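You operate a simulated robot arm through the tools that you are given. There is no shell and no other tool.

Carry out the task below with a simulated robot arm. There is one attempt and no reset: what you move stays moved.

TASK
Set the controls near the top of the yellow-handled welder. At the end: the yellow amp knob is turned to 180; the yellow latch button is switched off; the yellow mode knob is turned to DC; the yellow start knob is turned to HF; whatever was shut is shut again. Leave all else as you found it, and nothing knocked over.

It is judged by the outcome, as a careful person would: the job done as asked, and still so three seconds after it is handed in. It fails if anything else is knocked over, pushed out of place, dropped, spilled or broken.

THE ROBOT
A 6-joint arm with a two-finger gripper, fixed in place. Base frame: the origin is at the foot of the arm, x ahead of it, y to its left, z up. Units: cm, degrees, N and s.
With the tool pointing down near the work surface it reaches from about 30 to 70 cm from the base axis. Its first joint turns from -166.0 to 166.0 degrees. Payload 3.18 kg.
The TCP is the grasp point between the finger pads, 3 cm short of the fingertips. In the tool frame z runs along the fingers and y along their closing line. The gripper opens to 14.4 cm. The gripper's body begins 10.3 cm behind the TCP.
Orientation is that of the tool frame in the base frame, as [roll, pitch, yaw] about the fixed x, y, z axes, in that order (R = Rz(yaw) Ry(pitch) Rx(roll)). With the fingers straight down and closing along the base's y, the tool's x points along the base's -x, its y along +y and its z along -z.

THE INTERFACE
- The arm moves only by the tool move_arm. Its argument "commands" is a list of rows, each an object of numbers (a shift or turn left out is 0, a gripper value left out holds the last): "fingers": the finger opening in cm, from 0 to 14.4; "x", "y", "z": the shift along the base's x, y, z in units of 150 mm (1.0 is 150 mm); "ax", "ay", "az": the turn, a rotation vector about the base's x, y, z in units of 120 degrees (1.0 is 120 degrees). In form: [{"fingers": .., "x": .., "y": .., "z": .., "ax": .., "ay": .., "az": ..}, ...]. A call has 1 to 20 rows; each row is the pose to reach, as a shift and turn from the pose commanded when the call began. A call with a number of a shift or a turn outside -1 to 1 is refused whole. Rows are played at 5 a second. More than 5 cm and 8.6 degrees between two rows, or a gripper value outside its range, and nothing of the call is played. A pose out of reach is approached as far as the arm can. The call stops where the force on the tool passes 40 N (or 10 N more than at its start, if that is more) or the arm is blocked; 0.2 s more then pass. Each finger halts on what it meets, pressing with about 30 N; the grip force reading is that of the motor and also rises with nothing between the fingers. The clock runs only during rows and for 0.2 s after the last one: add rows that repeat a pose to give the fingers time. The reply holds the time, the measured pose of the TCP, the force on the tool along the base axes, the opening and the grip force, in the units named above and with some noise, with the torque about the TCP (base axes, N m) and any sound that the robot's microphone picked up, and new pictures: "show" is both (left out), scene, wrist or none.
- Cameras (640 x 400 px; columns grow to the right, rows downward): "scene" is fixed at [40.02, -50.12, 125.48]; the picture's right is [1.00, -0.07, 0.00], its down [-0.02, -0.35, -0.94] and it looks along [0.06, 0.94, -0.35] (base axes); focal length 337 px, centre (320, 200). "wrist" rides on the gripper at [7.6, 1.6, -14.3] in the tool frame; the picture's right is [-0.21, 0.98, 0.00], its down [-0.84, -0.18, -0.51] and it looks along [-0.50, -0.11, 0.86] (tool axes); focal length 218 px, centre (320, 200). There is no depth. A picture from a camera that has moved, and an enlarged one, comes with that camera's place and axes in the base frame and with its lens.
- inspect(camera, box): a new picture of the part [left, top, right, bottom] of that camera's present view, enlarged. The clock stands still meanwhile.
- sign_off(): hands the job in; it is judged then, once.

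Places have to be worked out from the pictures, the camera data and where the tool is seen. Open the gripper and draw the arm clear of the work before you hand the job in, unless the task says otherwise.

The tools are called after "Call:" as a command line: name --argument value ..., lists and objects as JSON in quotes. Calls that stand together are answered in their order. move_arm: Moves the arm, as the interface text tells. Its arguments: {"type":"object","properties":{"commands":{"type":"array","items":{"type":"object","properties":{"fingers":{"type":"number"},"x":{"type":"number"},"y":{"type":"number"},"z":{"type":"number"},"ax":{"type":"number"},"ay":{"type":"number"},"az":{"type":"number"}}}},"show":{"type":"string","enum":["both","scene","wrist","none"]}},"required":["commands"]} The other tools are called the same way: inspect (camera, box) takes an enlarged picture of a part of a camera's view; sign_off () hands the job in.

At the start:

```text
time: 0.0
eef_pos: [27.71, 22.68, 101.63]
ee_rot: [-180.0, 0.0, -179.9]
ft_force: [-0.7, -0.8, -0.2]
moment: [0.01, -0.02, 0.02]
gripper_width: 14.42
gripper_force: 0.1
```

scene: 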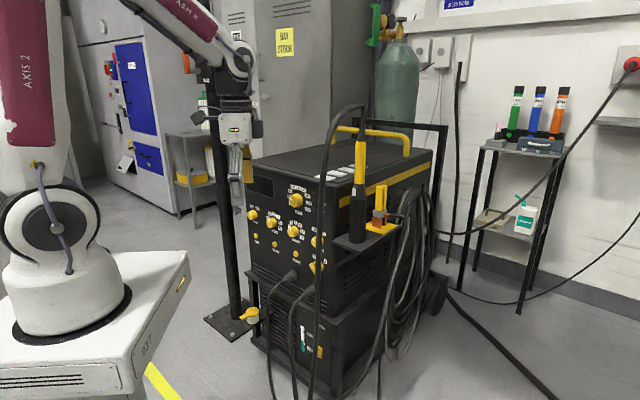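
wrist: 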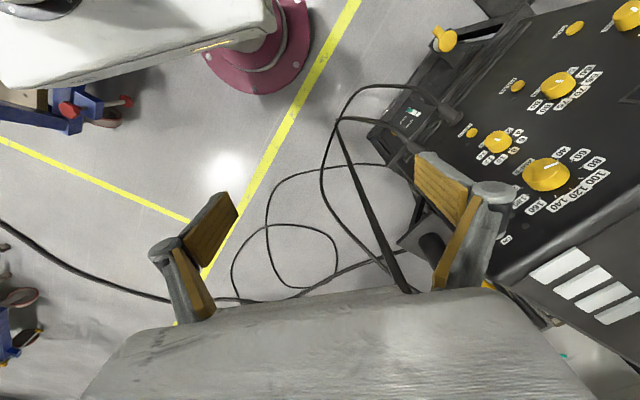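

I start by looking closer at the welder's panel in both cameras.

Call:
inspect --camera "scene" --box '[235, 140, 395, 300]'

Call:
inspect --camera "wrist" --box '[420, 0, 640, 250]'

Call:
inspect --camera "scene" --box '[235, 270, 395, 400]'

```text
2.50 times, centred on (315, 220) of scene
camera zoom: at [40.02, -50.12, 125.48], right [1.0, -0.07, 0.0], down [-0.02, -0.35, -0.94], along [0.06, 0.94, -0.35], focal length 843 px, centre (332, 150)
```

zoom: 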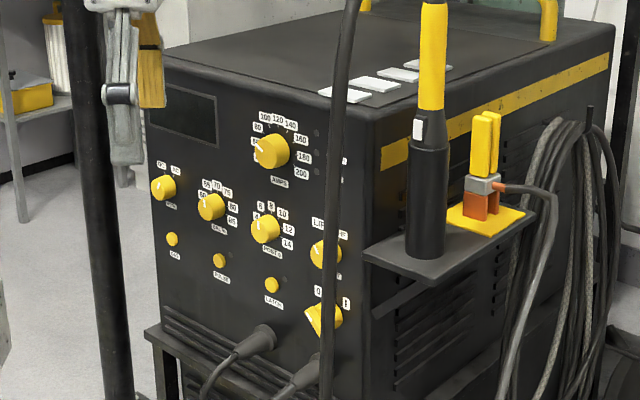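

```text
1.60 times, centred on (530, 125) of wrist
camera zoom: at [20.11, 24.34, 115.97], right [0.21, 0.98, 0.0], down [0.84, -0.18, 0.51], along [0.5, -0.1, -0.86], focal length 349 px, centre (-16, 320)
```

zoom: 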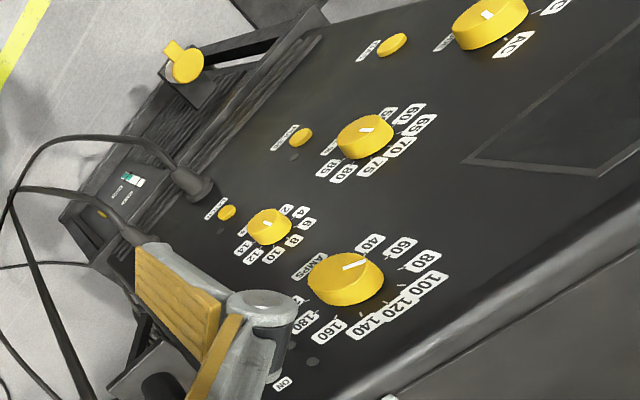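

```text
3.08 times, centred on (315, 335) of scene
camera zoom: at [40.02, -50.12, 125.48], right [1.0, -0.07, 0.0], down [-0.02, -0.35, -0.94], along [0.06, 0.94, -0.35], focal length 1037 px, centre (335, -215)
```

zoom: 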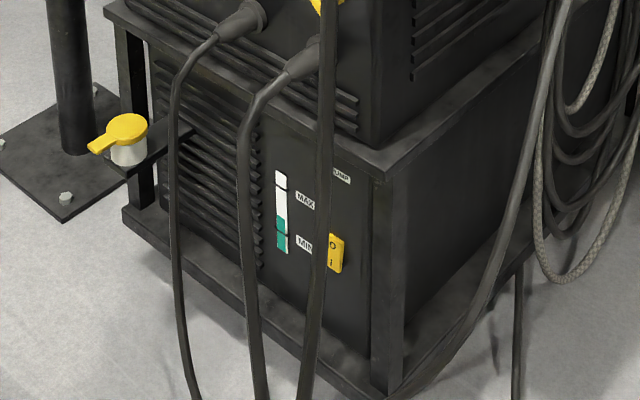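

The panel is vertical, facing the arm, with an inward normal of about (0.65, 0.76). The amp knob is near (38.8, 52.5, 87.7) and the other knobs are near z 76. I tilt the tool partly toward the panel and stay well back, to get a close wrist view.

Call:
move_arm --commands '[{"fingers": 8, "x": -0.018, "y": 0.042, "z": -0.09, "ax": 0.0214, "ay": -0.0468, "az": 0.037}, {"x": -0.036, "y": 0.084, "z": -0.18, "ax": 0.0428, "ay": -0.0936, "az": 0.0741}, {"x": -0.054, "y": 0.126, "z": -0.27, "ax": 0.0642, "ay": -0.1403, "az": 0.1111}, {"x": -0.072, "y": 0.168, "z": -0.36, "ax": 0.0856, "ay": -0.1871, "az": 0.1481}, {"x": -0.09, "y": 0.21, "z": -0.45, "ax": 0.107, "ay": -0.2339, "az": 0.1852}, {"x": -0.108, "y": 0.252, "z": -0.54, "ax": 0.1283, "ay": -0.2807, "az": 0.2222}, {"x": -0.126, "y": 0.294, "z": -0.63, "ax": 0.1497, "ay": -0.3275, "az": 0.2592}, {"x": -0.144, "y": 0.336, "z": -0.72, "ax": 0.1711, "ay": -0.3742, "az": 0.2962}, {"x": -0.162, "y": 0.378, "z": -0.81, "ax": 0.1925, "ay": -0.421, "az": 0.3333}, {"x": -0.18, "y": 0.42, "z": -0.9, "ax": 0.2139, "ay": -0.4678, "az": 0.3703}, {"x": -0.18, "y": 0.42, "z": -0.9, "ax": 0.2139, "ay": -0.4678, "az": 0.3703}]'

```text
time: 2.4
eef_pos: [31.91, 41.31, 90.48]
ee_rot: [-169.7, 57.8, -122.4]
ft_force: [-0.8, 0.4, 0.3]
moment: [-0.02, -0.03, -0.01]
gripper_width: 7.99
gripper_force: 0.0
out of reach, approached as far as the arm can: row 5, 6, 7, 8, 9, 10, 11
camera wrist: at [19.92, 30.27, 91.43], right [-0.67, 0.73, 0.08], down [0.07, -0.05, 1.0], along [0.74, 0.68, -0.02], focal length 218 px, centre (320, 200)
```

scene: 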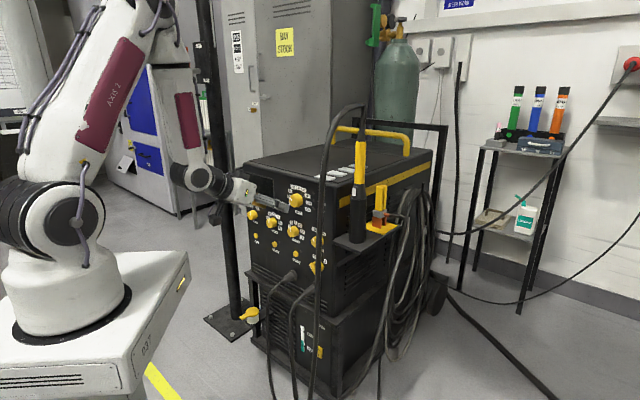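
wrist: 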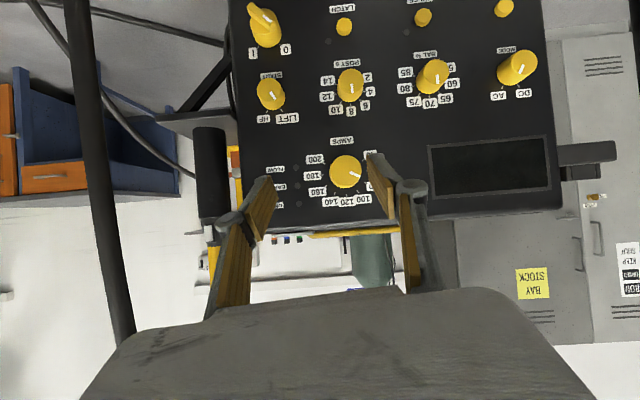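

The wrist camera now faces the panel, with its image upside down. The arm stopped short of the asked pose because that point is too close to its base. I enlarge the view to read the controls.

Call:
inspect --camera "wrist" --box '[230, 0, 400, 110]'

Call:
inspect --camera "wrist" --box '[260, 110, 400, 220]'

Call:
inspect --camera "wrist" --box '[390, 0, 560, 110]'

Call:
inspect --camera "scene" --box '[270, 90, 430, 250]'

```text
3.64 times, centred on (315, 55) of wrist
camera zoom: at [19.92, 30.27, 91.43], right [-0.67, 0.73, 0.08], down [0.07, -0.05, 1.0], along [0.74, 0.68, -0.02], focal length 794 px, centre (338, 727)
```

zoom: 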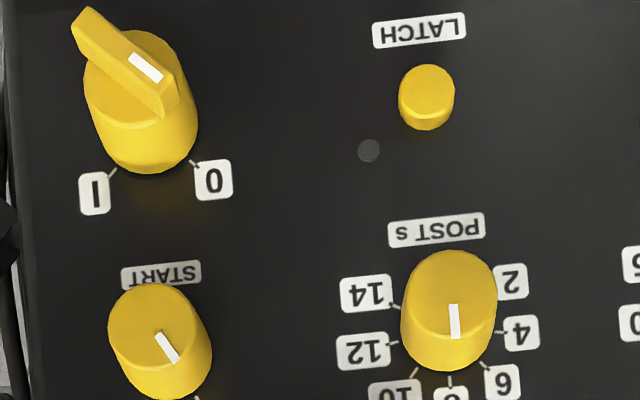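

```text
3.64 times, centred on (330, 165) of wrist
camera zoom: at [19.92, 30.27, 91.43], right [-0.67, 0.73, 0.08], down [0.07, -0.05, 1.0], along [0.74, 0.68, -0.02], focal length 794 px, centre (284, 327)
```

zoom: 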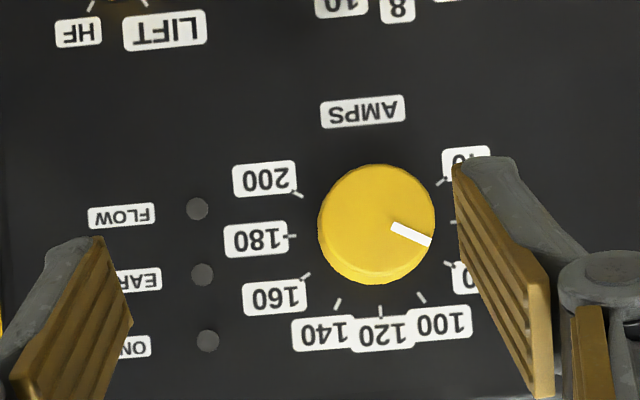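

```text
3.64 times, centred on (475, 55) of wrist
camera zoom: at [19.92, 30.27, 91.43], right [-0.67, 0.73, 0.08], down [0.07, -0.05, 1.0], along [0.74, 0.68, -0.02], focal length 794 px, centre (-244, 727)
```

zoom: 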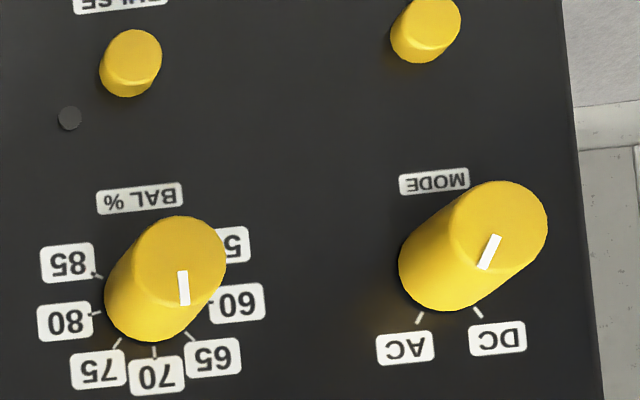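

```text
2.50 times, centred on (350, 170) of scene
camera zoom: at [40.02, -50.12, 125.48], right [1.0, -0.07, 0.0], down [-0.02, -0.35, -0.94], along [0.06, 0.94, -0.35], focal length 843 px, centre (245, 275)
```

zoom: 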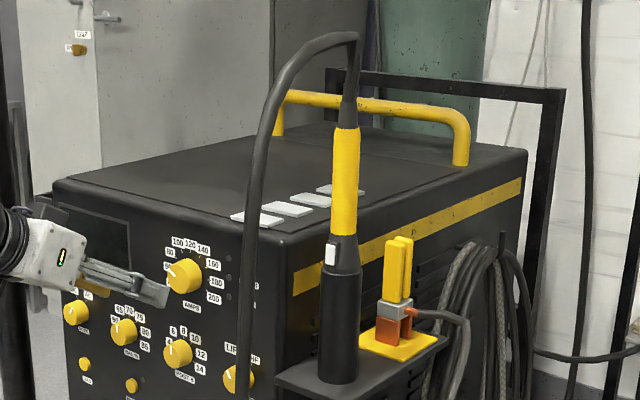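

Readings so far: amp is about 78, start is at LIFT, mode is at AC, and the main switch is at 0. I zoom in on the scene view to get the knob positions and the latch button's state.

Call:
inspect --camera "scene" --box '[240, 180, 340, 242]'

Call:
inspect --camera "scene" --box '[240, 220, 340, 282]'

Call:
inspect --camera "wrist" --box '[310, 0, 390, 50]'

Call:
inspect --camera "wrist" --box '[395, 0, 555, 100]'

```text
6.40 times, centred on (290, 211) of scene
camera zoom: at [40.02, -50.12, 125.48], right [1.0, -0.07, 0.0], down [-0.02, -0.35, -0.94], along [0.06, 0.94, -0.35], focal length 2157 px, centre (512, 130)
```

zoom: 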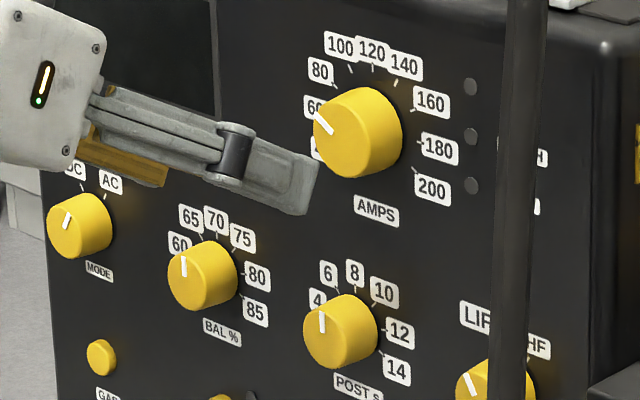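

```text
6.40 times, centred on (290, 251) of scene
camera zoom: at [40.02, -50.12, 125.48], right [1.0, -0.07, 0.0], down [-0.02, -0.35, -0.94], along [0.06, 0.94, -0.35], focal length 2157 px, centre (512, -126)
```

zoom: 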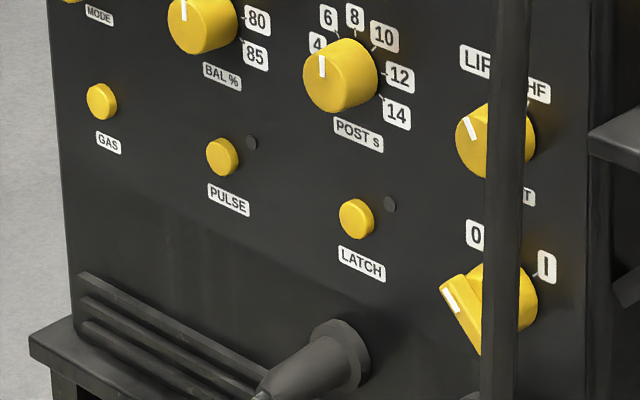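

```text
8.00 times, centred on (350, 25) of wrist
camera zoom: at [19.92, 30.27, 91.43], right [-0.67, 0.73, 0.08], down [0.07, -0.05, 1.0], along [0.74, 0.68, -0.02], focal length 1746 px, centre (80, 1600)
```

zoom: 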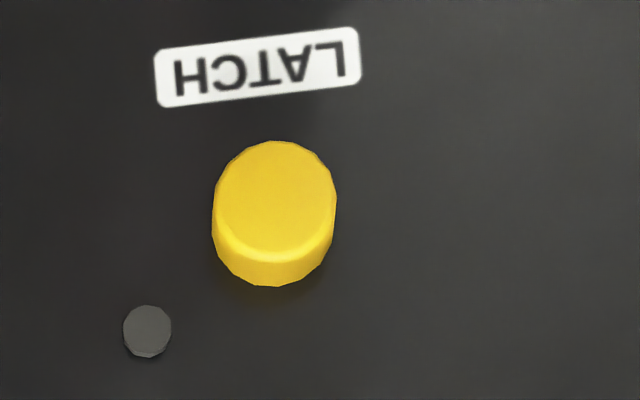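

```text
4.00 times, centred on (475, 50) of wrist
camera zoom: at [19.92, 30.27, 91.43], right [-0.67, 0.73, 0.08], down [0.07, -0.05, 1.0], along [0.74, 0.68, -0.02], focal length 873 px, centre (-300, 800)
```

zoom: 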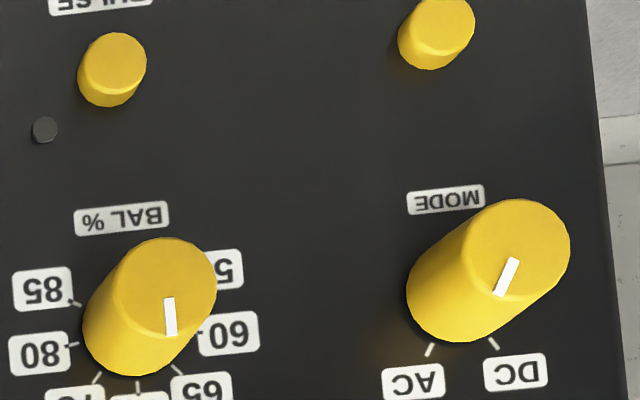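

The panel face is at about n·P ≈ 66 with n ≈ (0.69, 0.724), and the knob faces stand about 2 cm out from it. The loose cable is 14 cm in front of the panel, well right of the start knob. I test what the commands are measured from with a small upward move.

Call:
move_arm --commands '[{"z": 0.07}, {"z": 0.13}, {"z": 0.13}]' --show "none"

Call:
inspect --camera "wrist" --box '[330, 0, 440, 60]'

```text
time: 3.2
eef_pos: [32.2, 41.1, 92.84]
ee_rot: [-169.7, 57.7, -122.6]
ft_force: [-0.1, -0.1, -0.6]
moment: [0.01, 0.0, 0.01]
gripper_width: 8.02
gripper_force: 0.1
```

```text
5.82 times, centred on (385, 30) of wrist
camera zoom: at [20.26, 30.05, 93.84], right [-0.67, 0.74, 0.08], down [0.07, -0.05, 1.0], along [0.74, 0.68, -0.02], focal length 1270 px, centre (-58, 1189)
```

zoom: 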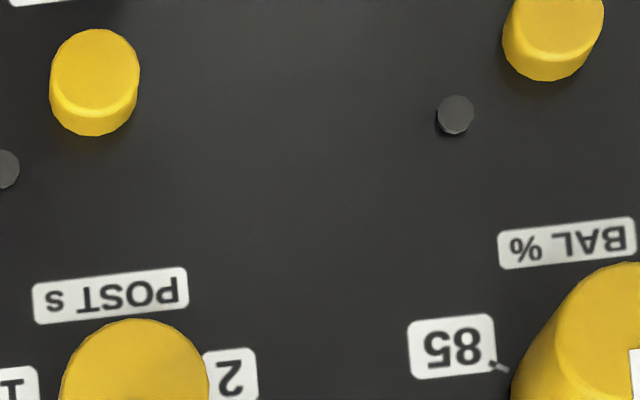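

Commands are measured from the reached pose, so I can now level the tool along the panel normal. I place it in front of the amp knob with about 5 cm of clearance.

Call:
move_arm --commands '[{"fingers": 7, "x": 0.007, "y": 0.068, "z": -0.072, "ax": 0.0452, "ay": -0.0293, "az": -0.0011}, {"x": 0.013, "y": 0.136, "z": -0.144, "ax": 0.0904, "ay": -0.0586, "az": -0.0022}, {"x": 0.02, "y": 0.204, "z": -0.216, "ax": 0.1356, "ay": -0.0879, "az": -0.0033}, {"x": 0.027, "y": 0.272, "z": -0.288, "ax": 0.1808, "ay": -0.1172, "az": -0.0044}, {"x": 0.033, "y": 0.34, "z": -0.36, "ax": 0.226, "ay": -0.1465, "az": -0.0055}, {"x": 0.033, "y": 0.34, "z": -0.36, "ax": 0.226, "ay": -0.1465, "az": -0.0055}]'

```text
time: 4.6
eef_pos: [32.66, 42.12, 95.2]
ee_rot: [-170.3, 63.0, -123.4]
ft_force: [-0.1, -1.0, -0.6]
moment: [0.01, -0.03, 0.01]
gripper_width: 6.97
gripper_force: 0.1
out of reach, approached as far as the arm can: row 1, 2, 3, 4, 5, 6
camera wrist: at [20.63, 31.17, 94.7], right [-0.67, 0.73, 0.11], down [0.03, -0.13, 0.99], along [0.74, 0.67, 0.06], focal length 218 px, centre (320, 200)
```

scene: 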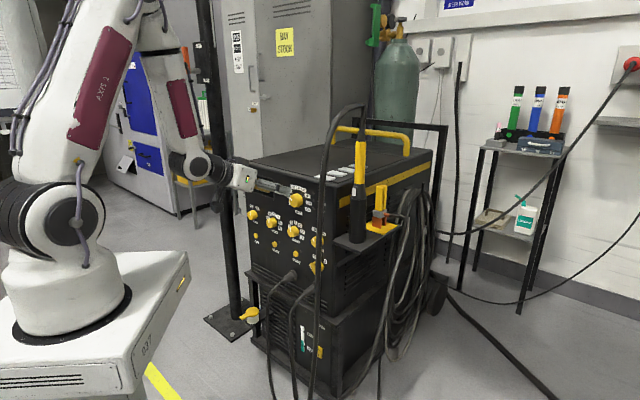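
wrist: 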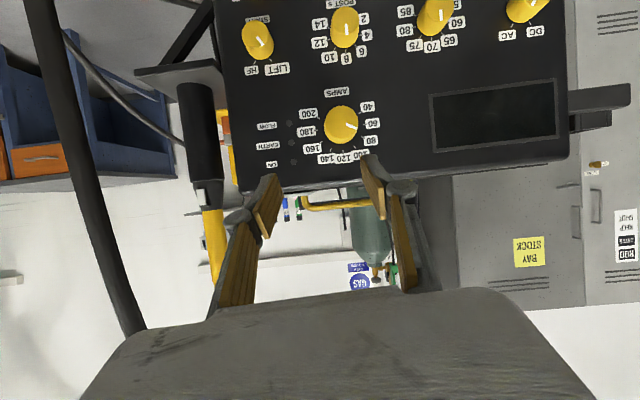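

The arm stalls at about 63° of tilt, probably because it is folded too close to its base. I move outward along the normal first, where there are still several cm of clearance, and then tilt.

Call:
move_arm --commands '[{"x": 0.115, "y": 0.12}, {"x": 0.23, "y": 0.24}, {"x": 0.23, "y": 0.24, "ax": 0.0423, "ay": -0.0403}, {"x": 0.23, "y": 0.24, "ax": 0.0845, "ay": -0.0805}, {"x": 0.23, "y": 0.24, "ax": 0.1207, "ay": -0.115}, {"x": 0.23, "y": 0.24, "ax": 0.1207, "ay": -0.115}]'

```text
time: 6.0
eef_pos: [35.8, 46.28, 95.29]
ee_rot: [-168.7, 66.1, -122.1]
ft_force: [-0.8, 0.2, -0.6]
moment: [-0.03, 0.0, -0.02]
gripper_width: 7.0
gripper_force: 0.2
out of reach, approached as far as the arm can: row 3, 4, 5, 6
camera wrist: at [23.79, 35.39, 93.96], right [-0.67, 0.73, 0.11], down [-0.01, -0.16, 0.99], along [0.74, 0.66, 0.12], focal length 218 px, centre (320, 200)
```

scene: 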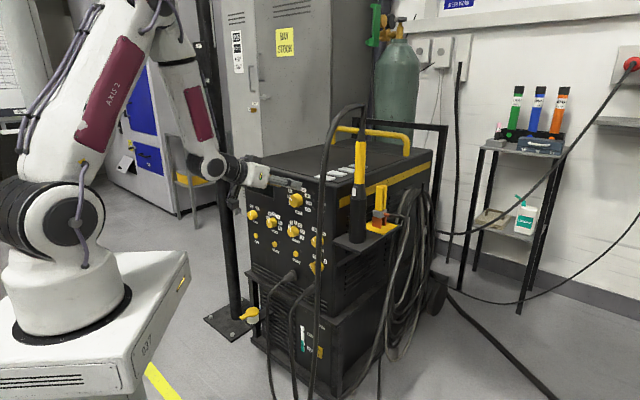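
wrist: 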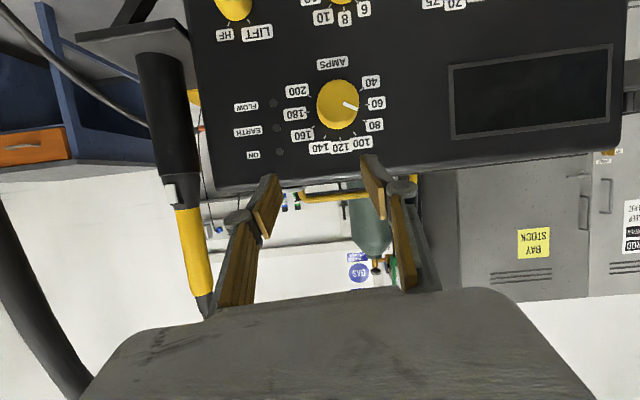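

The limit is the wrist bend in this "camera-below" posture, so I need the other wrist posture with the forearm roll flipped. I back off first and bring the tool to point down near the starting pose.

Call:
move_arm --commands '[{"x": -0.1126, "y": -0.1244, "z": 0.0467, "ax": -0.0457, "ay": 0.0414, "az": 0.0037}, {"x": -0.2252, "y": -0.2489, "z": 0.0933, "ax": -0.0913, "ay": 0.0828, "az": 0.0073}, {"x": -0.3378, "y": -0.3733, "z": 0.14, "ax": -0.137, "ay": 0.1242, "az": 0.011}, {"x": -0.4504, "y": -0.4978, "z": 0.1867, "ax": -0.1827, "ay": 0.1656, "az": 0.0146}, {"x": -0.563, "y": -0.6222, "z": 0.2333, "ax": -0.2283, "ay": 0.207, "az": 0.0183}]' --show "none"

Call:
move_arm --commands '[{"x": -0.1126, "y": -0.1244, "z": 0.0467, "ax": -0.0457, "ay": 0.0414, "az": 0.0037}, {"x": -0.2252, "y": -0.2489, "z": 0.0933, "ax": -0.0913, "ay": 0.0828, "az": 0.0073}, {"x": -0.3378, "y": -0.3733, "z": 0.14, "ax": -0.137, "ay": 0.1242, "az": 0.011}, {"x": -0.4504, "y": -0.4978, "z": 0.1867, "ax": -0.1827, "ay": 0.1656, "az": 0.0146}, {"x": -0.4504, "y": -0.4978, "z": 0.1867, "ax": -0.1827, "ay": 0.1656, "az": 0.0146}]'

```text
time: 7.2
eef_pos: [30.75, 38.96, 99.99]
ee_rot: [-167.2, 37.8, -116.9]
ft_force: [-0.7, -0.9, 0.3]
moment: [0.1, -0.09, -0.01]
gripper_width: 7.01
gripper_force: 0.1
out of reach, approached as far as the arm can: row 4, 5
```

```text
time: 8.4
eef_pos: [22.35, 30.11, 101.23]
ee_rot: [-177.3, 4.5, -125.5]
ft_force: [0.2, 0.3, 1.1]
moment: [-0.02, 0.0, -0.04]
gripper_width: 7.0
gripper_force: 0.1
camera wrist: at [15.46, 24.38, 114.83], right [-0.67, 0.74, -0.03], down [0.59, 0.56, 0.58], along [0.44, 0.37, -0.81], focal length 218 px, centre (320, 200)
```

scene: 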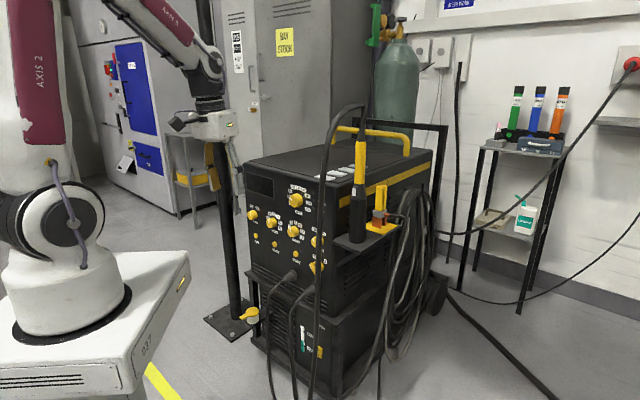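
wrist: 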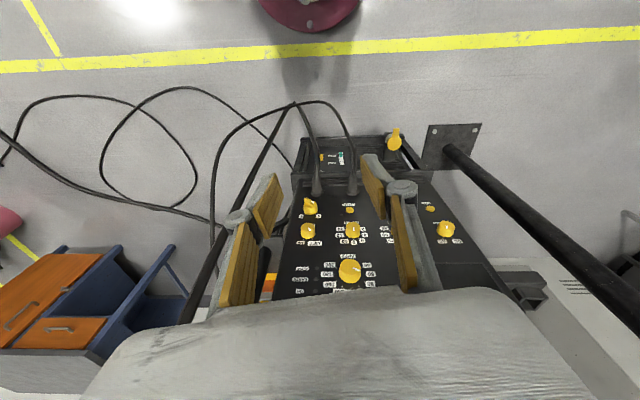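

The forearm now slopes outward and the tool points down. I swing the base about 40° left so the wrist can be flipped in free space, away from the loose cable.

Call:
move_arm --commands '[{"x": -0.243, "y": 0.16, "az": 0.0556}, {"x": -0.503, "y": 0.29, "az": 0.1111}, {"x": -0.777, "y": 0.389, "az": 0.1667}]' --show "none"

Call:
move_arm --commands '[{"x": -0.283, "y": 0.067, "az": 0.0556}, {"x": -0.571, "y": 0.1, "az": 0.1111}, {"x": -0.862, "y": 0.099, "az": 0.1667}, {"x": -0.862, "y": 0.099, "az": 0.1667}]'

```text
time: 9.2
eef_pos: [10.88, 35.82, 101.26]
ee_rot: [-177.3, 4.6, -105.2]
ft_force: [-0.5, 0.1, -0.1]
moment: [-0.01, -0.03, -0.02]
gripper_width: 7.01
gripper_force: 0.1
```

```text
time: 10.4
eef_pos: [0.64, 37.46, 101.27]
ee_rot: [-177.3, 4.5, -90.4]
ft_force: [0.7, -0.4, 1.0]
moment: [-0.02, -0.03, -0.01]
gripper_width: 6.98
gripper_force: 0.0
stopped in row 4: the arm was blocked; the commanded pose is now the measured one
camera wrist: at [-1.58, 28.83, 114.96], right [-0.98, 0.22, -0.03], down [0.16, 0.8, 0.58], along [0.15, 0.56, -0.81], focal length 218 px, centre (320, 200)
```

scene: 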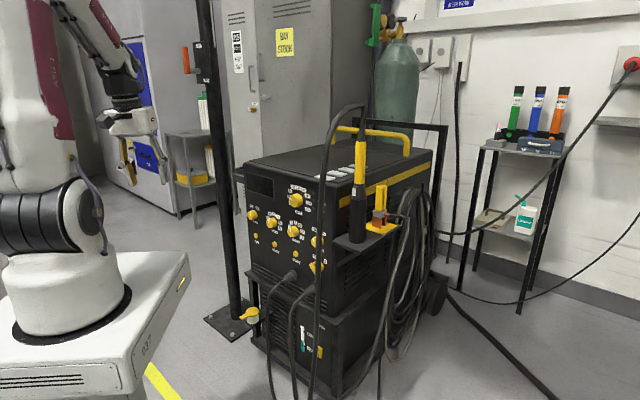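
wrist: 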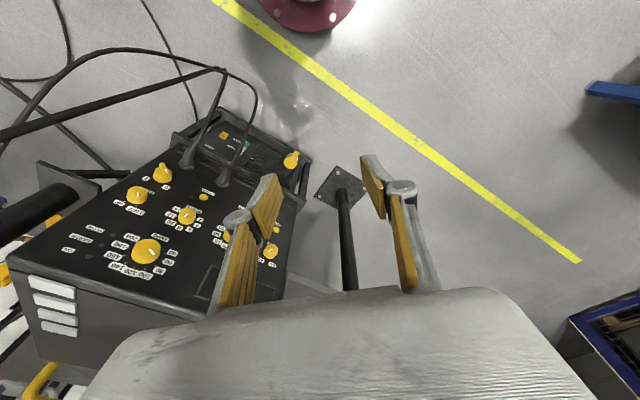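

The arm met a block near azimuth 89°, with no force on the tool. I back off about 10°, then begin rotating the tool about the forearm axis.

Call:
move_arm --commands '[{"x": 0.217, "y": -0.023, "az": -0.0417}, {"x": 0.434, "y": -0.045, "az": -0.0833}, {"x": 0.434, "y": -0.045, "az": -0.0833}]' --show "none"

Call:
move_arm --commands '[{"x": 0.17, "y": 0.013, "z": 0.061, "ax": -0.0087, "ay": -0.0552, "az": 0.0363}, {"x": 0.34, "y": 0.026, "z": 0.122, "ax": -0.0175, "ay": -0.1104, "az": 0.0726}, {"x": 0.511, "y": 0.039, "z": 0.182, "ax": -0.0262, "ay": -0.1657, "az": 0.1089}, {"x": 0.681, "y": 0.052, "z": 0.243, "ax": -0.035, "ay": -0.2209, "az": 0.1452}, {"x": 0.851, "y": 0.065, "z": 0.304, "ax": -0.0437, "ay": -0.2761, "az": 0.1815}]'

```text
time: 11.2
eef_pos: [7.02, 36.68, 101.32]
ee_rot: [-177.3, 4.4, -100.2]
ft_force: [0.8, -0.2, 0.6]
moment: [-0.01, -0.02, -0.02]
gripper_width: 6.99
gripper_force: 0.1
```

```text
time: 12.4
eef_pos: [20.03, 37.96, 105.97]
ee_rot: [-144.4, -1.6, -76.9]
ft_force: [0.4, -0.2, -0.2]
moment: [0.01, -0.03, 0.01]
gripper_width: 7.0
gripper_force: 0.0
camera wrist: at [12.4, 28.68, 116.87], right [-0.82, 0.01, -0.58], down [-0.34, 0.8, 0.49], along [0.46, 0.6, -0.65], focal length 218 px, centre (320, 200)
```

scene: 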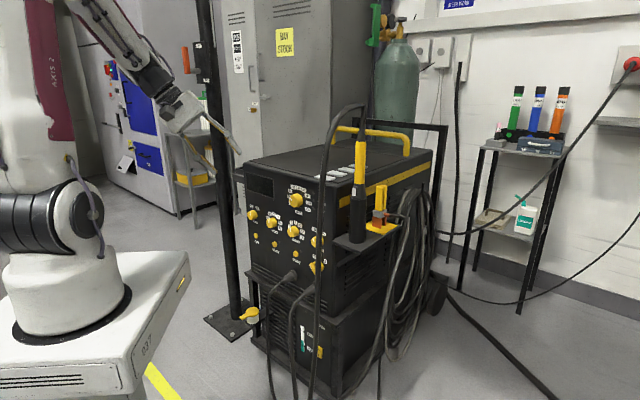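
wrist: 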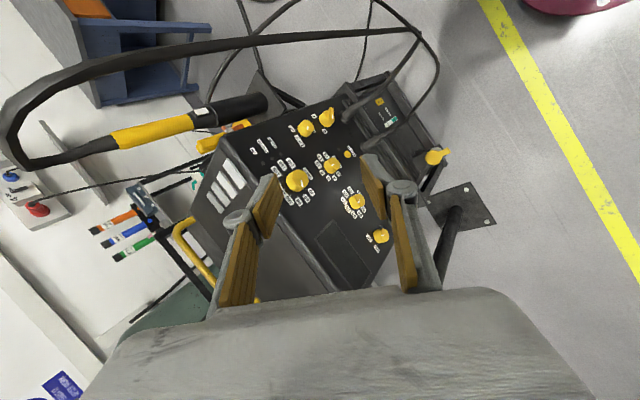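

The flip is working and the swing stays clear of the cable. I continue rotating.

Call:
move_arm --commands '[{"x": 0.093, "y": 0.075, "z": 0.136, "ax": -0.0087, "ay": -0.0552, "az": 0.0363}, {"x": 0.187, "y": 0.149, "z": 0.272, "ax": -0.0175, "ay": -0.1104, "az": 0.0726}, {"x": 0.28, "y": 0.224, "z": 0.408, "ax": -0.0262, "ay": -0.1657, "az": 0.1089}, {"x": 0.374, "y": 0.298, "z": 0.544, "ax": -0.035, "ay": -0.2209, "az": 0.1452}, {"x": 0.467, "y": 0.373, "z": 0.68, "ax": -0.0437, "ay": -0.2761, "az": 0.1815}]' --show "scene"

Call:
move_arm --commands '[{"x": -0.027, "y": 0.101, "z": 0.148, "ax": -0.0087, "ay": -0.0552, "az": 0.0363}, {"x": -0.054, "y": 0.203, "z": 0.296, "ax": -0.0175, "ay": -0.1104, "az": 0.0726}, {"x": -0.081, "y": 0.304, "z": 0.443, "ax": -0.0262, "ay": -0.1657, "az": 0.1089}, {"x": -0.108, "y": 0.406, "z": 0.591, "ax": -0.035, "ay": -0.2209, "az": 0.1452}, {"x": -0.135, "y": 0.507, "z": 0.739, "ax": -0.0437, "ay": -0.2761, "az": 0.1815}, {"x": -0.135, "y": 0.507, "z": 0.739, "ax": -0.0437, "ay": -0.2761, "az": 0.1815}]'

```text
time: 13.6
eef_pos: [27.36, 43.32, 116.03]
ee_rot: [-115.5, -18.8, -59.4]
ft_force: [-0.4, -0.4, 0.0]
moment: [-0.04, 0.0, 0.0]
gripper_width: 6.97
gripper_force: 0.0
out of reach, approached as far as the arm can: row 3, 4, 5
```

scene: 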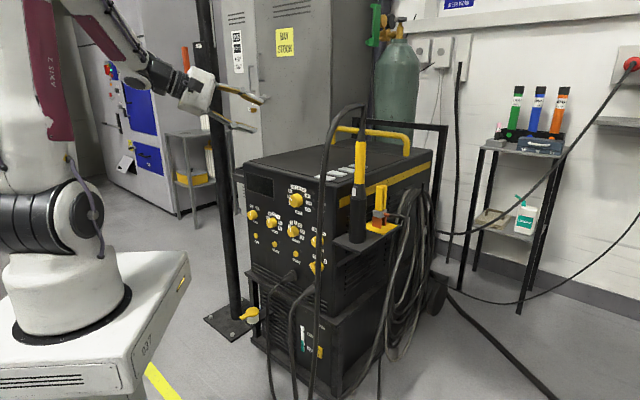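

```text
time: 15.0
eef_pos: [26.73, 51.22, 128.27]
ee_rot: [-88.0, -42.3, -51.2]
ft_force: [0.0, 0.4, 0.3]
moment: [0.02, -0.02, -0.02]
gripper_width: 7.0
gripper_force: 0.0
out of reach, approached as far as the arm can: row 1, 2, 3, 4, 5, 6
camera wrist: at [20.16, 36.76, 131.95], right [0.34, -0.37, -0.86], down [-0.86, 0.25, -0.45], along [0.38, 0.89, -0.23], focal length 218 px, centre (320, 200)
```

scene: 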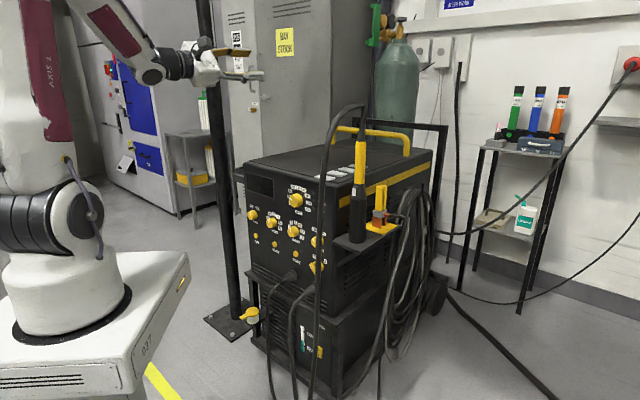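
wrist: 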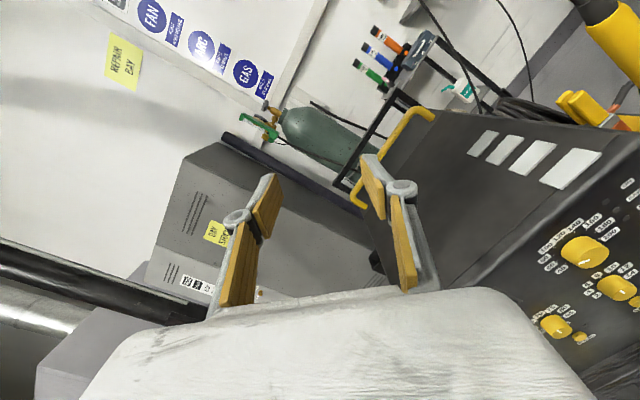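

The tool is now level with the camera above it. I align it with the panel normal, roll the camera to the top and start descending in front of the amp knob.

Call:
move_arm --commands '[{"x": 0.066, "y": -0.056, "z": -0.148, "ax": -0.0496, "ay": -0.044, "az": 0.0073}, {"x": 0.133, "y": -0.112, "z": -0.296, "ax": -0.0992, "ay": -0.088, "az": 0.0146}, {"x": 0.199, "y": -0.168, "z": -0.444, "ax": -0.1488, "ay": -0.132, "az": 0.0219}, {"x": 0.265, "y": -0.223, "z": -0.591, "ax": -0.1983, "ay": -0.176, "az": 0.0292}, {"x": 0.332, "y": -0.279, "z": -0.739, "ax": -0.2479, "ay": -0.22, "az": 0.0365}, {"x": 0.398, "y": -0.335, "z": -0.887, "ax": -0.2975, "ay": -0.264, "az": 0.0438}, {"x": 0.398, "y": -0.335, "z": -0.887, "ax": -0.2975, "ay": -0.264, "az": 0.0438}]'

```text
time: 16.6
eef_pos: [33.78, 46.54, 119.12]
ee_rot: [177.4, -89.3, 49.6]
ft_force: [-0.4, 0.0, 0.3]
moment: [0.02, 0.0, -0.02]
gripper_width: 7.01
gripper_force: 0.0
out of reach, approached as far as the arm can: row 1, 2, 3, 4, 5, 6, 7
camera wrist: at [25.32, 35.11, 127.01], right [0.71, -0.67, -0.21], down [-0.49, -0.25, -0.84], along [0.51, 0.7, -0.51], focal length 218 px, centre (320, 200)
```

scene: 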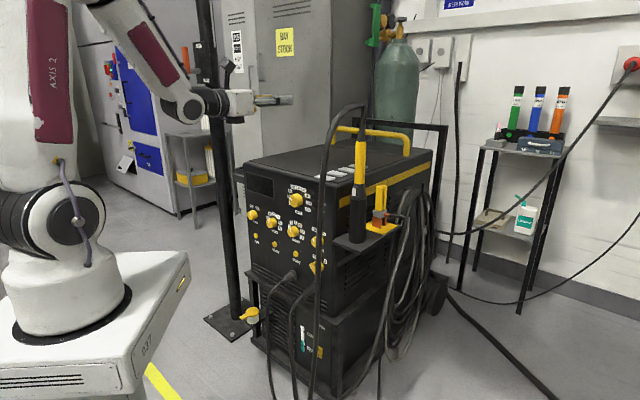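
wrist: 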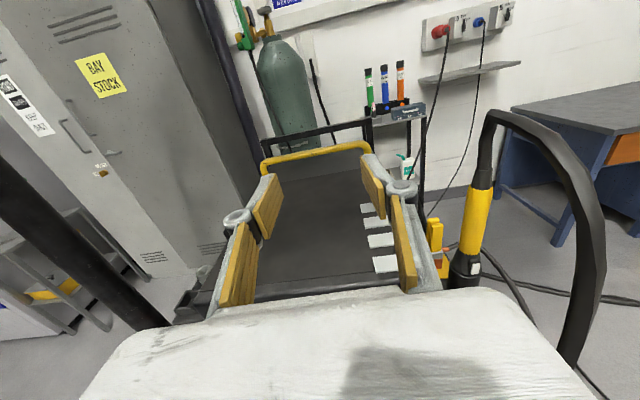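

The readings fit a forearm-roll limit of about ±166° rather than a wrist-bend limit. I test this by yawing the tool about 10° to the right and lowering it.

Call:
move_arm --commands '[{"az": -0.0417}, {"az": -0.0833}, {"az": -0.0833, "z": -0.2}, {"az": -0.0833, "z": -0.4}, {"az": -0.0833, "z": -0.6}, {"az": -0.0833, "z": -0.6}]'

```text
time: 18.0
eef_pos: [37.02, 47.99, 117.93]
ee_rot: [-178.4, -87.1, 36.0]
ft_force: [0.0, -0.4, 0.2]
moment: [-0.03, 0.01, 0.01]
gripper_width: 6.99
gripper_force: 0.1
out of reach, approached as far as the arm can: row 1, 2, 3, 4, 5, 6
camera wrist: at [27.06, 38.27, 126.28], right [0.59, -0.78, -0.21], down [-0.54, -0.19, -0.82], along [0.6, 0.59, -0.54], focal length 218 px, centre (320, 200)
```

scene: 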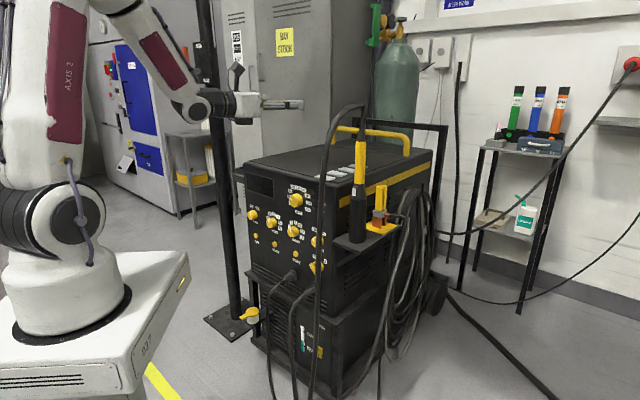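
wrist: 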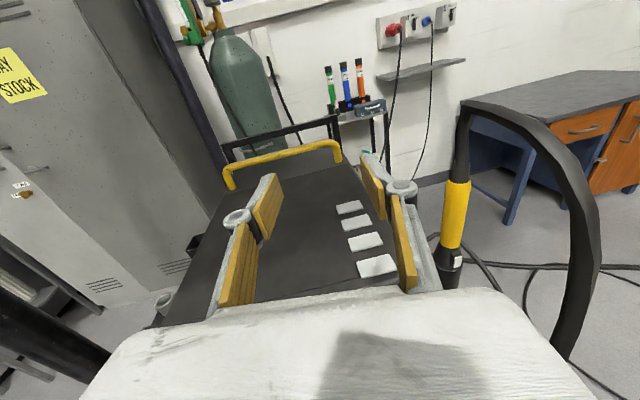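

The data now show the wrist can bend only about ±52° from the forearm, so a level tool isn't possible at knob height. A tool slanting down about 30° and regripping the knobs will work. I reverse the flip to get back the camera-below posture, which sees the panel well.

Call:
move_arm --commands '[{"x": -0.064, "y": -0.031, "z": -0.013, "ax": 0.0417, "ay": 0.0418, "az": -0.0249}, {"x": -0.129, "y": -0.062, "z": -0.025, "ax": 0.0834, "ay": 0.0835, "az": -0.0499}, {"x": -0.193, "y": -0.093, "z": -0.038, "ax": 0.1251, "ay": 0.1253, "az": -0.0748}, {"x": -0.258, "y": -0.124, "z": -0.051, "ax": 0.1668, "ay": 0.167, "az": -0.0997}, {"x": -0.322, "y": -0.156, "z": -0.064, "ax": 0.2085, "ay": 0.2088, "az": -0.1247}, {"x": -0.386, "y": -0.187, "z": -0.076, "ax": 0.2502, "ay": 0.2505, "az": -0.1496}, {"x": -0.451, "y": -0.218, "z": -0.089, "ax": 0.2919, "ay": 0.2923, "az": -0.1745}, {"x": -0.515, "y": -0.249, "z": -0.102, "ax": 0.3336, "ay": 0.334, "az": -0.1994}, {"x": -0.58, "y": -0.28, "z": -0.114, "ax": 0.3753, "ay": 0.3758, "az": -0.2244}, {"x": -0.644, "y": -0.311, "z": -0.127, "ax": 0.417, "ay": 0.4175, "az": -0.2493}, {"x": -0.644, "y": -0.311, "z": -0.127, "ax": 0.417, "ay": 0.4175, "az": -0.2493}]' --show "scene"

```text
time: 20.4
eef_pos: [27.86, 43.08, 115.96]
ee_rot: [-115.4, -18.8, -59.4]
ft_force: [0.1, -0.2, 0.3]
moment: [-0.03, -0.01, -0.02]
gripper_width: 6.98
gripper_force: 0.1
out of reach, approached as far as the arm can: row 3, 4, 5
```

scene: 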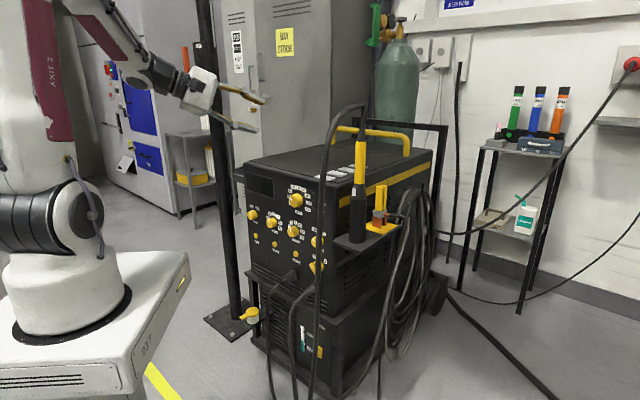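

Back on the earlier path as expected. I keep reversing toward the tool-down pose.

Call:
move_arm --commands '[{"x": -0.098, "y": -0.071, "z": -0.134, "ax": 0.0087, "ay": 0.0552, "az": -0.0363}, {"x": -0.196, "y": -0.143, "z": -0.268, "ax": 0.0175, "ay": 0.1104, "az": -0.0726}, {"x": -0.293, "y": -0.214, "z": -0.403, "ax": 0.0262, "ay": 0.1657, "az": -0.1089}, {"x": -0.391, "y": -0.286, "z": -0.537, "ax": 0.035, "ay": 0.2209, "az": -0.1452}, {"x": -0.489, "y": -0.357, "z": -0.671, "ax": 0.0437, "ay": 0.2761, "az": -0.1815}, {"x": -0.489, "y": -0.357, "z": -0.671, "ax": 0.0437, "ay": 0.2761, "az": -0.1815}]' --show "none"

Call:
move_arm --commands '[{"x": -0.173, "y": -0.017, "z": -0.062, "ax": 0.0087, "ay": 0.0552, "az": -0.0363}, {"x": -0.347, "y": -0.034, "z": -0.124, "ax": 0.0175, "ay": 0.1104, "az": -0.0726}, {"x": -0.52, "y": -0.051, "z": -0.186, "ax": 0.0262, "ay": 0.1657, "az": -0.1089}, {"x": -0.694, "y": -0.068, "z": -0.248, "ax": 0.035, "ay": 0.2209, "az": -0.1452}, {"x": -0.867, "y": -0.085, "z": -0.31, "ax": 0.0437, "ay": 0.2761, "az": -0.1815}, {"x": -0.867, "y": -0.085, "z": -0.31, "ax": 0.0437, "ay": 0.2761, "az": -0.1815}]' --show "scene"

```text
time: 21.8
eef_pos: [20.65, 37.68, 105.85]
ee_rot: [-144.6, -1.3, -76.7]
ft_force: [0.1, 0.9, -0.1]
moment: [-0.07, 0.0, -0.02]
gripper_width: 7.0
gripper_force: 0.0
```

```text
time: 23.2
eef_pos: [7.61, 36.48, 101.35]
ee_rot: [-177.2, 5.0, -100.0]
ft_force: [0.4, -0.3, 0.3]
moment: [-0.01, -0.01, 0.01]
gripper_width: 6.99
gripper_force: 0.0
```

scene: 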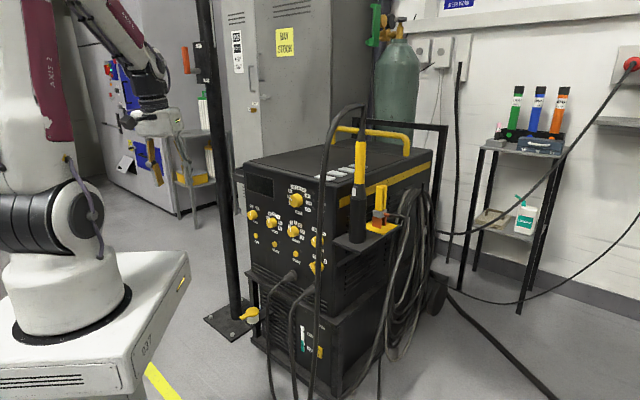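

Now at the tool-down pose. I swing back while tilting to 60° from vertical, ending about 7 cm short of the amp knob.

Call:
move_arm --commands '[{"x": 0.21, "y": 0.082, "z": -0.078, "ax": 0.0529, "ay": -0.0238, "az": -0.0307}, {"x": 0.421, "y": 0.164, "z": -0.156, "ax": 0.1058, "ay": -0.0477, "az": -0.0613}, {"x": 0.631, "y": 0.246, "z": -0.234, "ax": 0.1587, "ay": -0.0715, "az": -0.092}, {"x": 0.842, "y": 0.328, "z": -0.312, "ax": 0.2117, "ay": -0.0954, "az": -0.1226}]' --show "none"

Call:
move_arm --commands '[{"x": 0.21, "y": 0.082, "z": -0.078, "ax": 0.0529, "ay": -0.0238, "az": -0.0307}, {"x": 0.421, "y": 0.164, "z": -0.156, "ax": 0.1058, "ay": -0.0477, "az": -0.0613}, {"x": 0.631, "y": 0.246, "z": -0.234, "ax": 0.1587, "ay": -0.0715, "az": -0.092}, {"x": 0.842, "y": 0.328, "z": -0.312, "ax": 0.2117, "ay": -0.0954, "az": -0.1226}, {"x": 0.842, "y": 0.328, "z": -0.312, "ax": 0.2117, "ay": -0.0954, "az": -0.1226}]'

```text
time: 24.2
eef_pos: [19.43, 40.88, 96.06]
ee_rot: [-176.4, 31.4, -118.4]
ft_force: [1.4, 0.2, 0.6]
moment: [-0.04, 0.14, 0.02]
gripper_width: 7.0
gripper_force: 0.2
```

```text
time: 25.4
eef_pos: [32.76, 47.2, 93.14]
ee_rot: [-178.2, 59.6, -132.5]
ft_force: [0.2, -0.3, 0.1]
moment: [0.03, 0.03, 0.03]
gripper_width: 7.0
gripper_force: 0.2
out of reach, approached as far as the arm can: row 1, 4, 5
camera wrist: at [20.3, 36.74, 93.77], right [-0.63, 0.76, 0.16], down [0.11, -0.12, 0.99], along [0.77, 0.64, -0.01], focal length 218 px, centre (320, 200)
```

scene: 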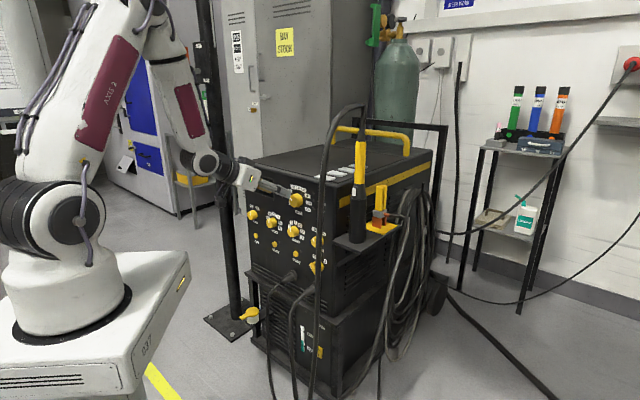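
wrist: 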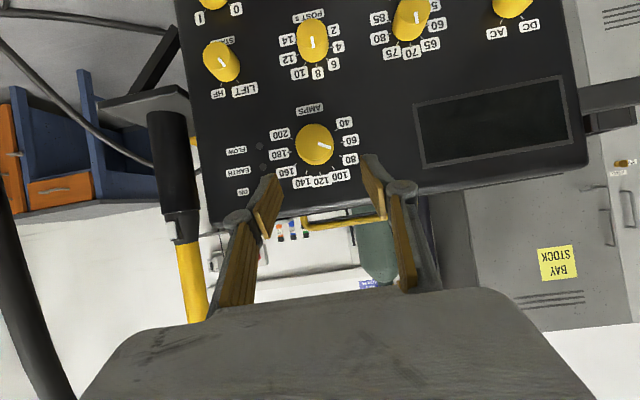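

The tool sits 7 cm in front of the amp knob, which checks out at (38.2, 52.1, 87.4). I set the first grip angle, rolled 30° counter-clockwise about the knob axis and slanting 35° down, while still backed off.

Call:
move_arm --commands '[{"x": -0.011, "y": 0.028, "z": -0.028, "ax": -0.0488, "ay": -0.0372, "az": -0.0017}, {"x": -0.022, "y": 0.057, "z": -0.055, "ax": -0.0975, "ay": -0.0744, "az": -0.0035}, {"x": -0.033, "y": 0.085, "z": -0.083, "ax": -0.1463, "ay": -0.1115, "az": -0.0052}, {"x": -0.044, "y": 0.113, "z": -0.11, "ax": -0.195, "ay": -0.1487, "az": -0.0069}, {"x": -0.044, "y": 0.113, "z": -0.11, "ax": -0.195, "ay": -0.1487, "az": -0.0069}]'

```text
time: 26.6
eef_pos: [32.16, 49.17, 91.33]
ee_rot: [-135.7, 45.8, -98.4]
ft_force: [-0.1, -0.1, -0.1]
moment: [-0.02, 0.05, -0.03]
gripper_width: 7.02
gripper_force: 0.0
camera wrist: at [19.38, 39.0, 92.19], right [-0.6, 0.73, -0.33], down [-0.19, 0.27, 0.95], along [0.78, 0.63, -0.02], focal length 218 px, centre (320, 200)
```

scene: 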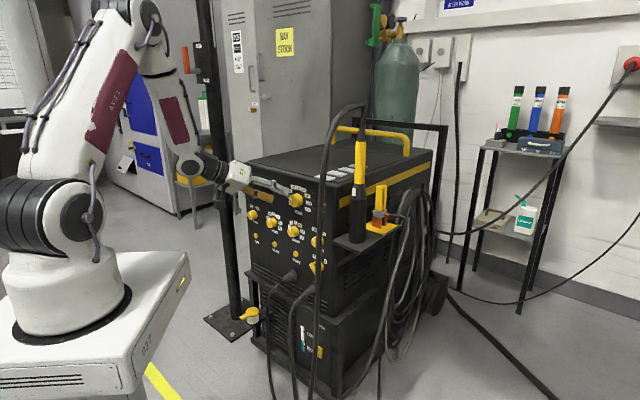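
wrist: 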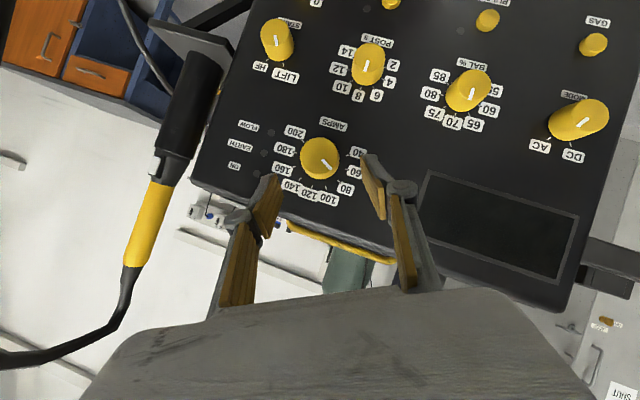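

The pre-grip pose matches the plan and the knob lies on the tool axis. I advance along the tool axis so the fingers straddle the knob.

Call:
move_arm --commands '[{"x": 0.1, "y": 0.045, "z": -0.062}, {"x": 0.2, "y": 0.091, "z": -0.123}, {"x": 0.25, "y": 0.113, "z": -0.154}, {"x": 0.28, "y": 0.1265, "z": -0.172}, {"x": 0.301, "y": 0.136, "z": -0.185}, {"x": 0.301, "y": 0.136, "z": -0.185}]' --show "wrist"

Call:
inspect --camera "wrist" --box '[230, 80, 420, 240]'

Call:
inspect --camera "scene" --box '[240, 170, 340, 232]'

```text
time: 28.0
eef_pos: [36.47, 51.18, 88.35]
ee_rot: [-135.9, 45.8, -98.4]
ft_force: [0.2, 0.9, -1.1]
moment: [0.01, -0.01, 0.0]
gripper_width: 6.99
gripper_force: 0.0
camera wrist: at [23.73, 41.05, 89.35], right [-0.6, 0.73, -0.32], down [-0.19, 0.27, 0.95], along [0.78, 0.63, -0.02], focal length 218 px, centre (320, 200)
```

wrist: 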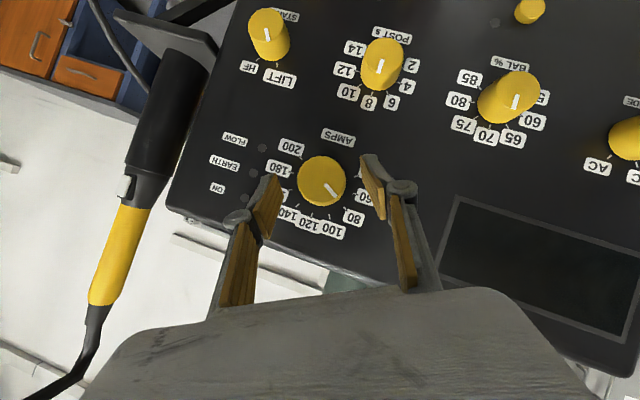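

```text
2.50 times, centred on (325, 160) of wrist
camera zoom: at [23.73, 41.05, 89.35], right [-0.6, 0.73, -0.32], down [-0.19, 0.27, 0.95], along [0.78, 0.63, -0.02], focal length 546 px, centre (308, 300)
```

zoom: 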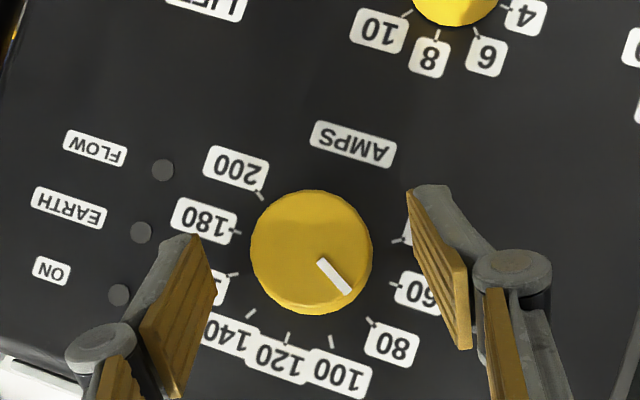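

```text
6.40 times, centred on (290, 201) of scene
camera zoom: at [40.02, -50.12, 125.48], right [1.0, -0.07, 0.0], down [-0.02, -0.35, -0.94], along [0.06, 0.94, -0.35], focal length 2157 px, centre (512, 194)
```

zoom: 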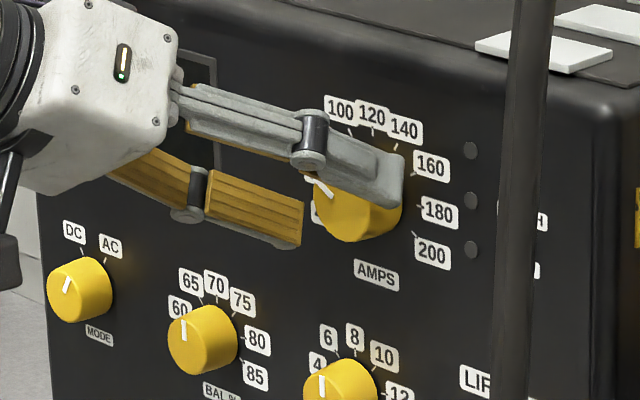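

The fingers straddle the knob but only half a centimetre past its face. The knob is about 4.1 cm wide and the panel is at d = 66.0. I go 0.45 cm deeper and close gradually.

Call:
move_arm --commands '[{"x": 0.0105, "y": 0.011}, {"x": 0.0207, "y": 0.0217}, {"x": 0.0207, "y": 0.0217, "fingers": 5}, {"x": 0.0207, "y": 0.0217, "fingers": 4.5}, {"x": 0.0207, "y": 0.0217, "fingers": 4.1}, {"x": 0.0207, "y": 0.0217, "fingers": 3.8}, {"x": 0.0207, "y": 0.0217, "fingers": 3.8}]' --show "wrist"

Call:
inspect --camera "wrist" --box '[230, 80, 420, 240]'

```text
time: 29.6
eef_pos: [36.86, 51.43, 88.42]
ee_rot: [-135.9, 45.8, -98.3]
ft_force: [-5.1, 7.7, -7.0]
moment: [0.09, 0.11, 0.24]
gripper_width: 4.14
gripper_force: 45.1
camera wrist: at [24.04, 41.33, 89.31], right [-0.6, 0.73, -0.32], down [-0.19, 0.27, 0.95], along [0.78, 0.63, -0.02], focal length 218 px, centre (320, 200)
```

wrist: 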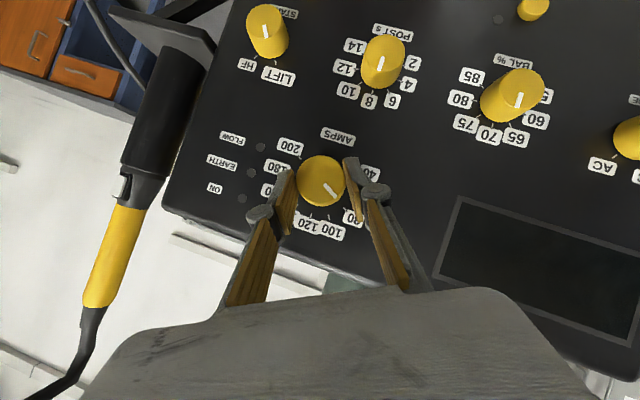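

```text
2.50 times, centred on (325, 160) of wrist
camera zoom: at [24.04, 41.33, 89.31], right [-0.6, 0.73, -0.32], down [-0.19, 0.27, 0.95], along [0.78, 0.63, -0.02], focal length 546 px, centre (308, 300)
```

zoom: 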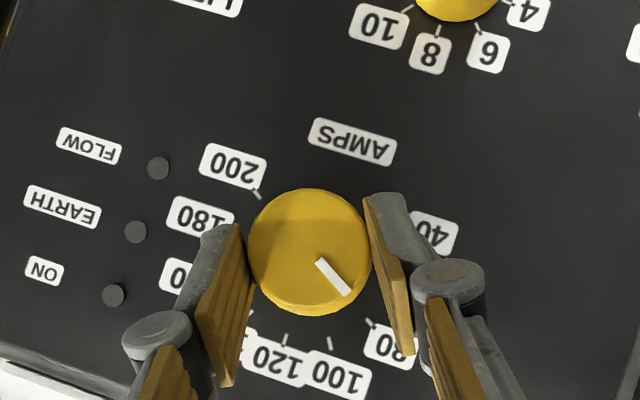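

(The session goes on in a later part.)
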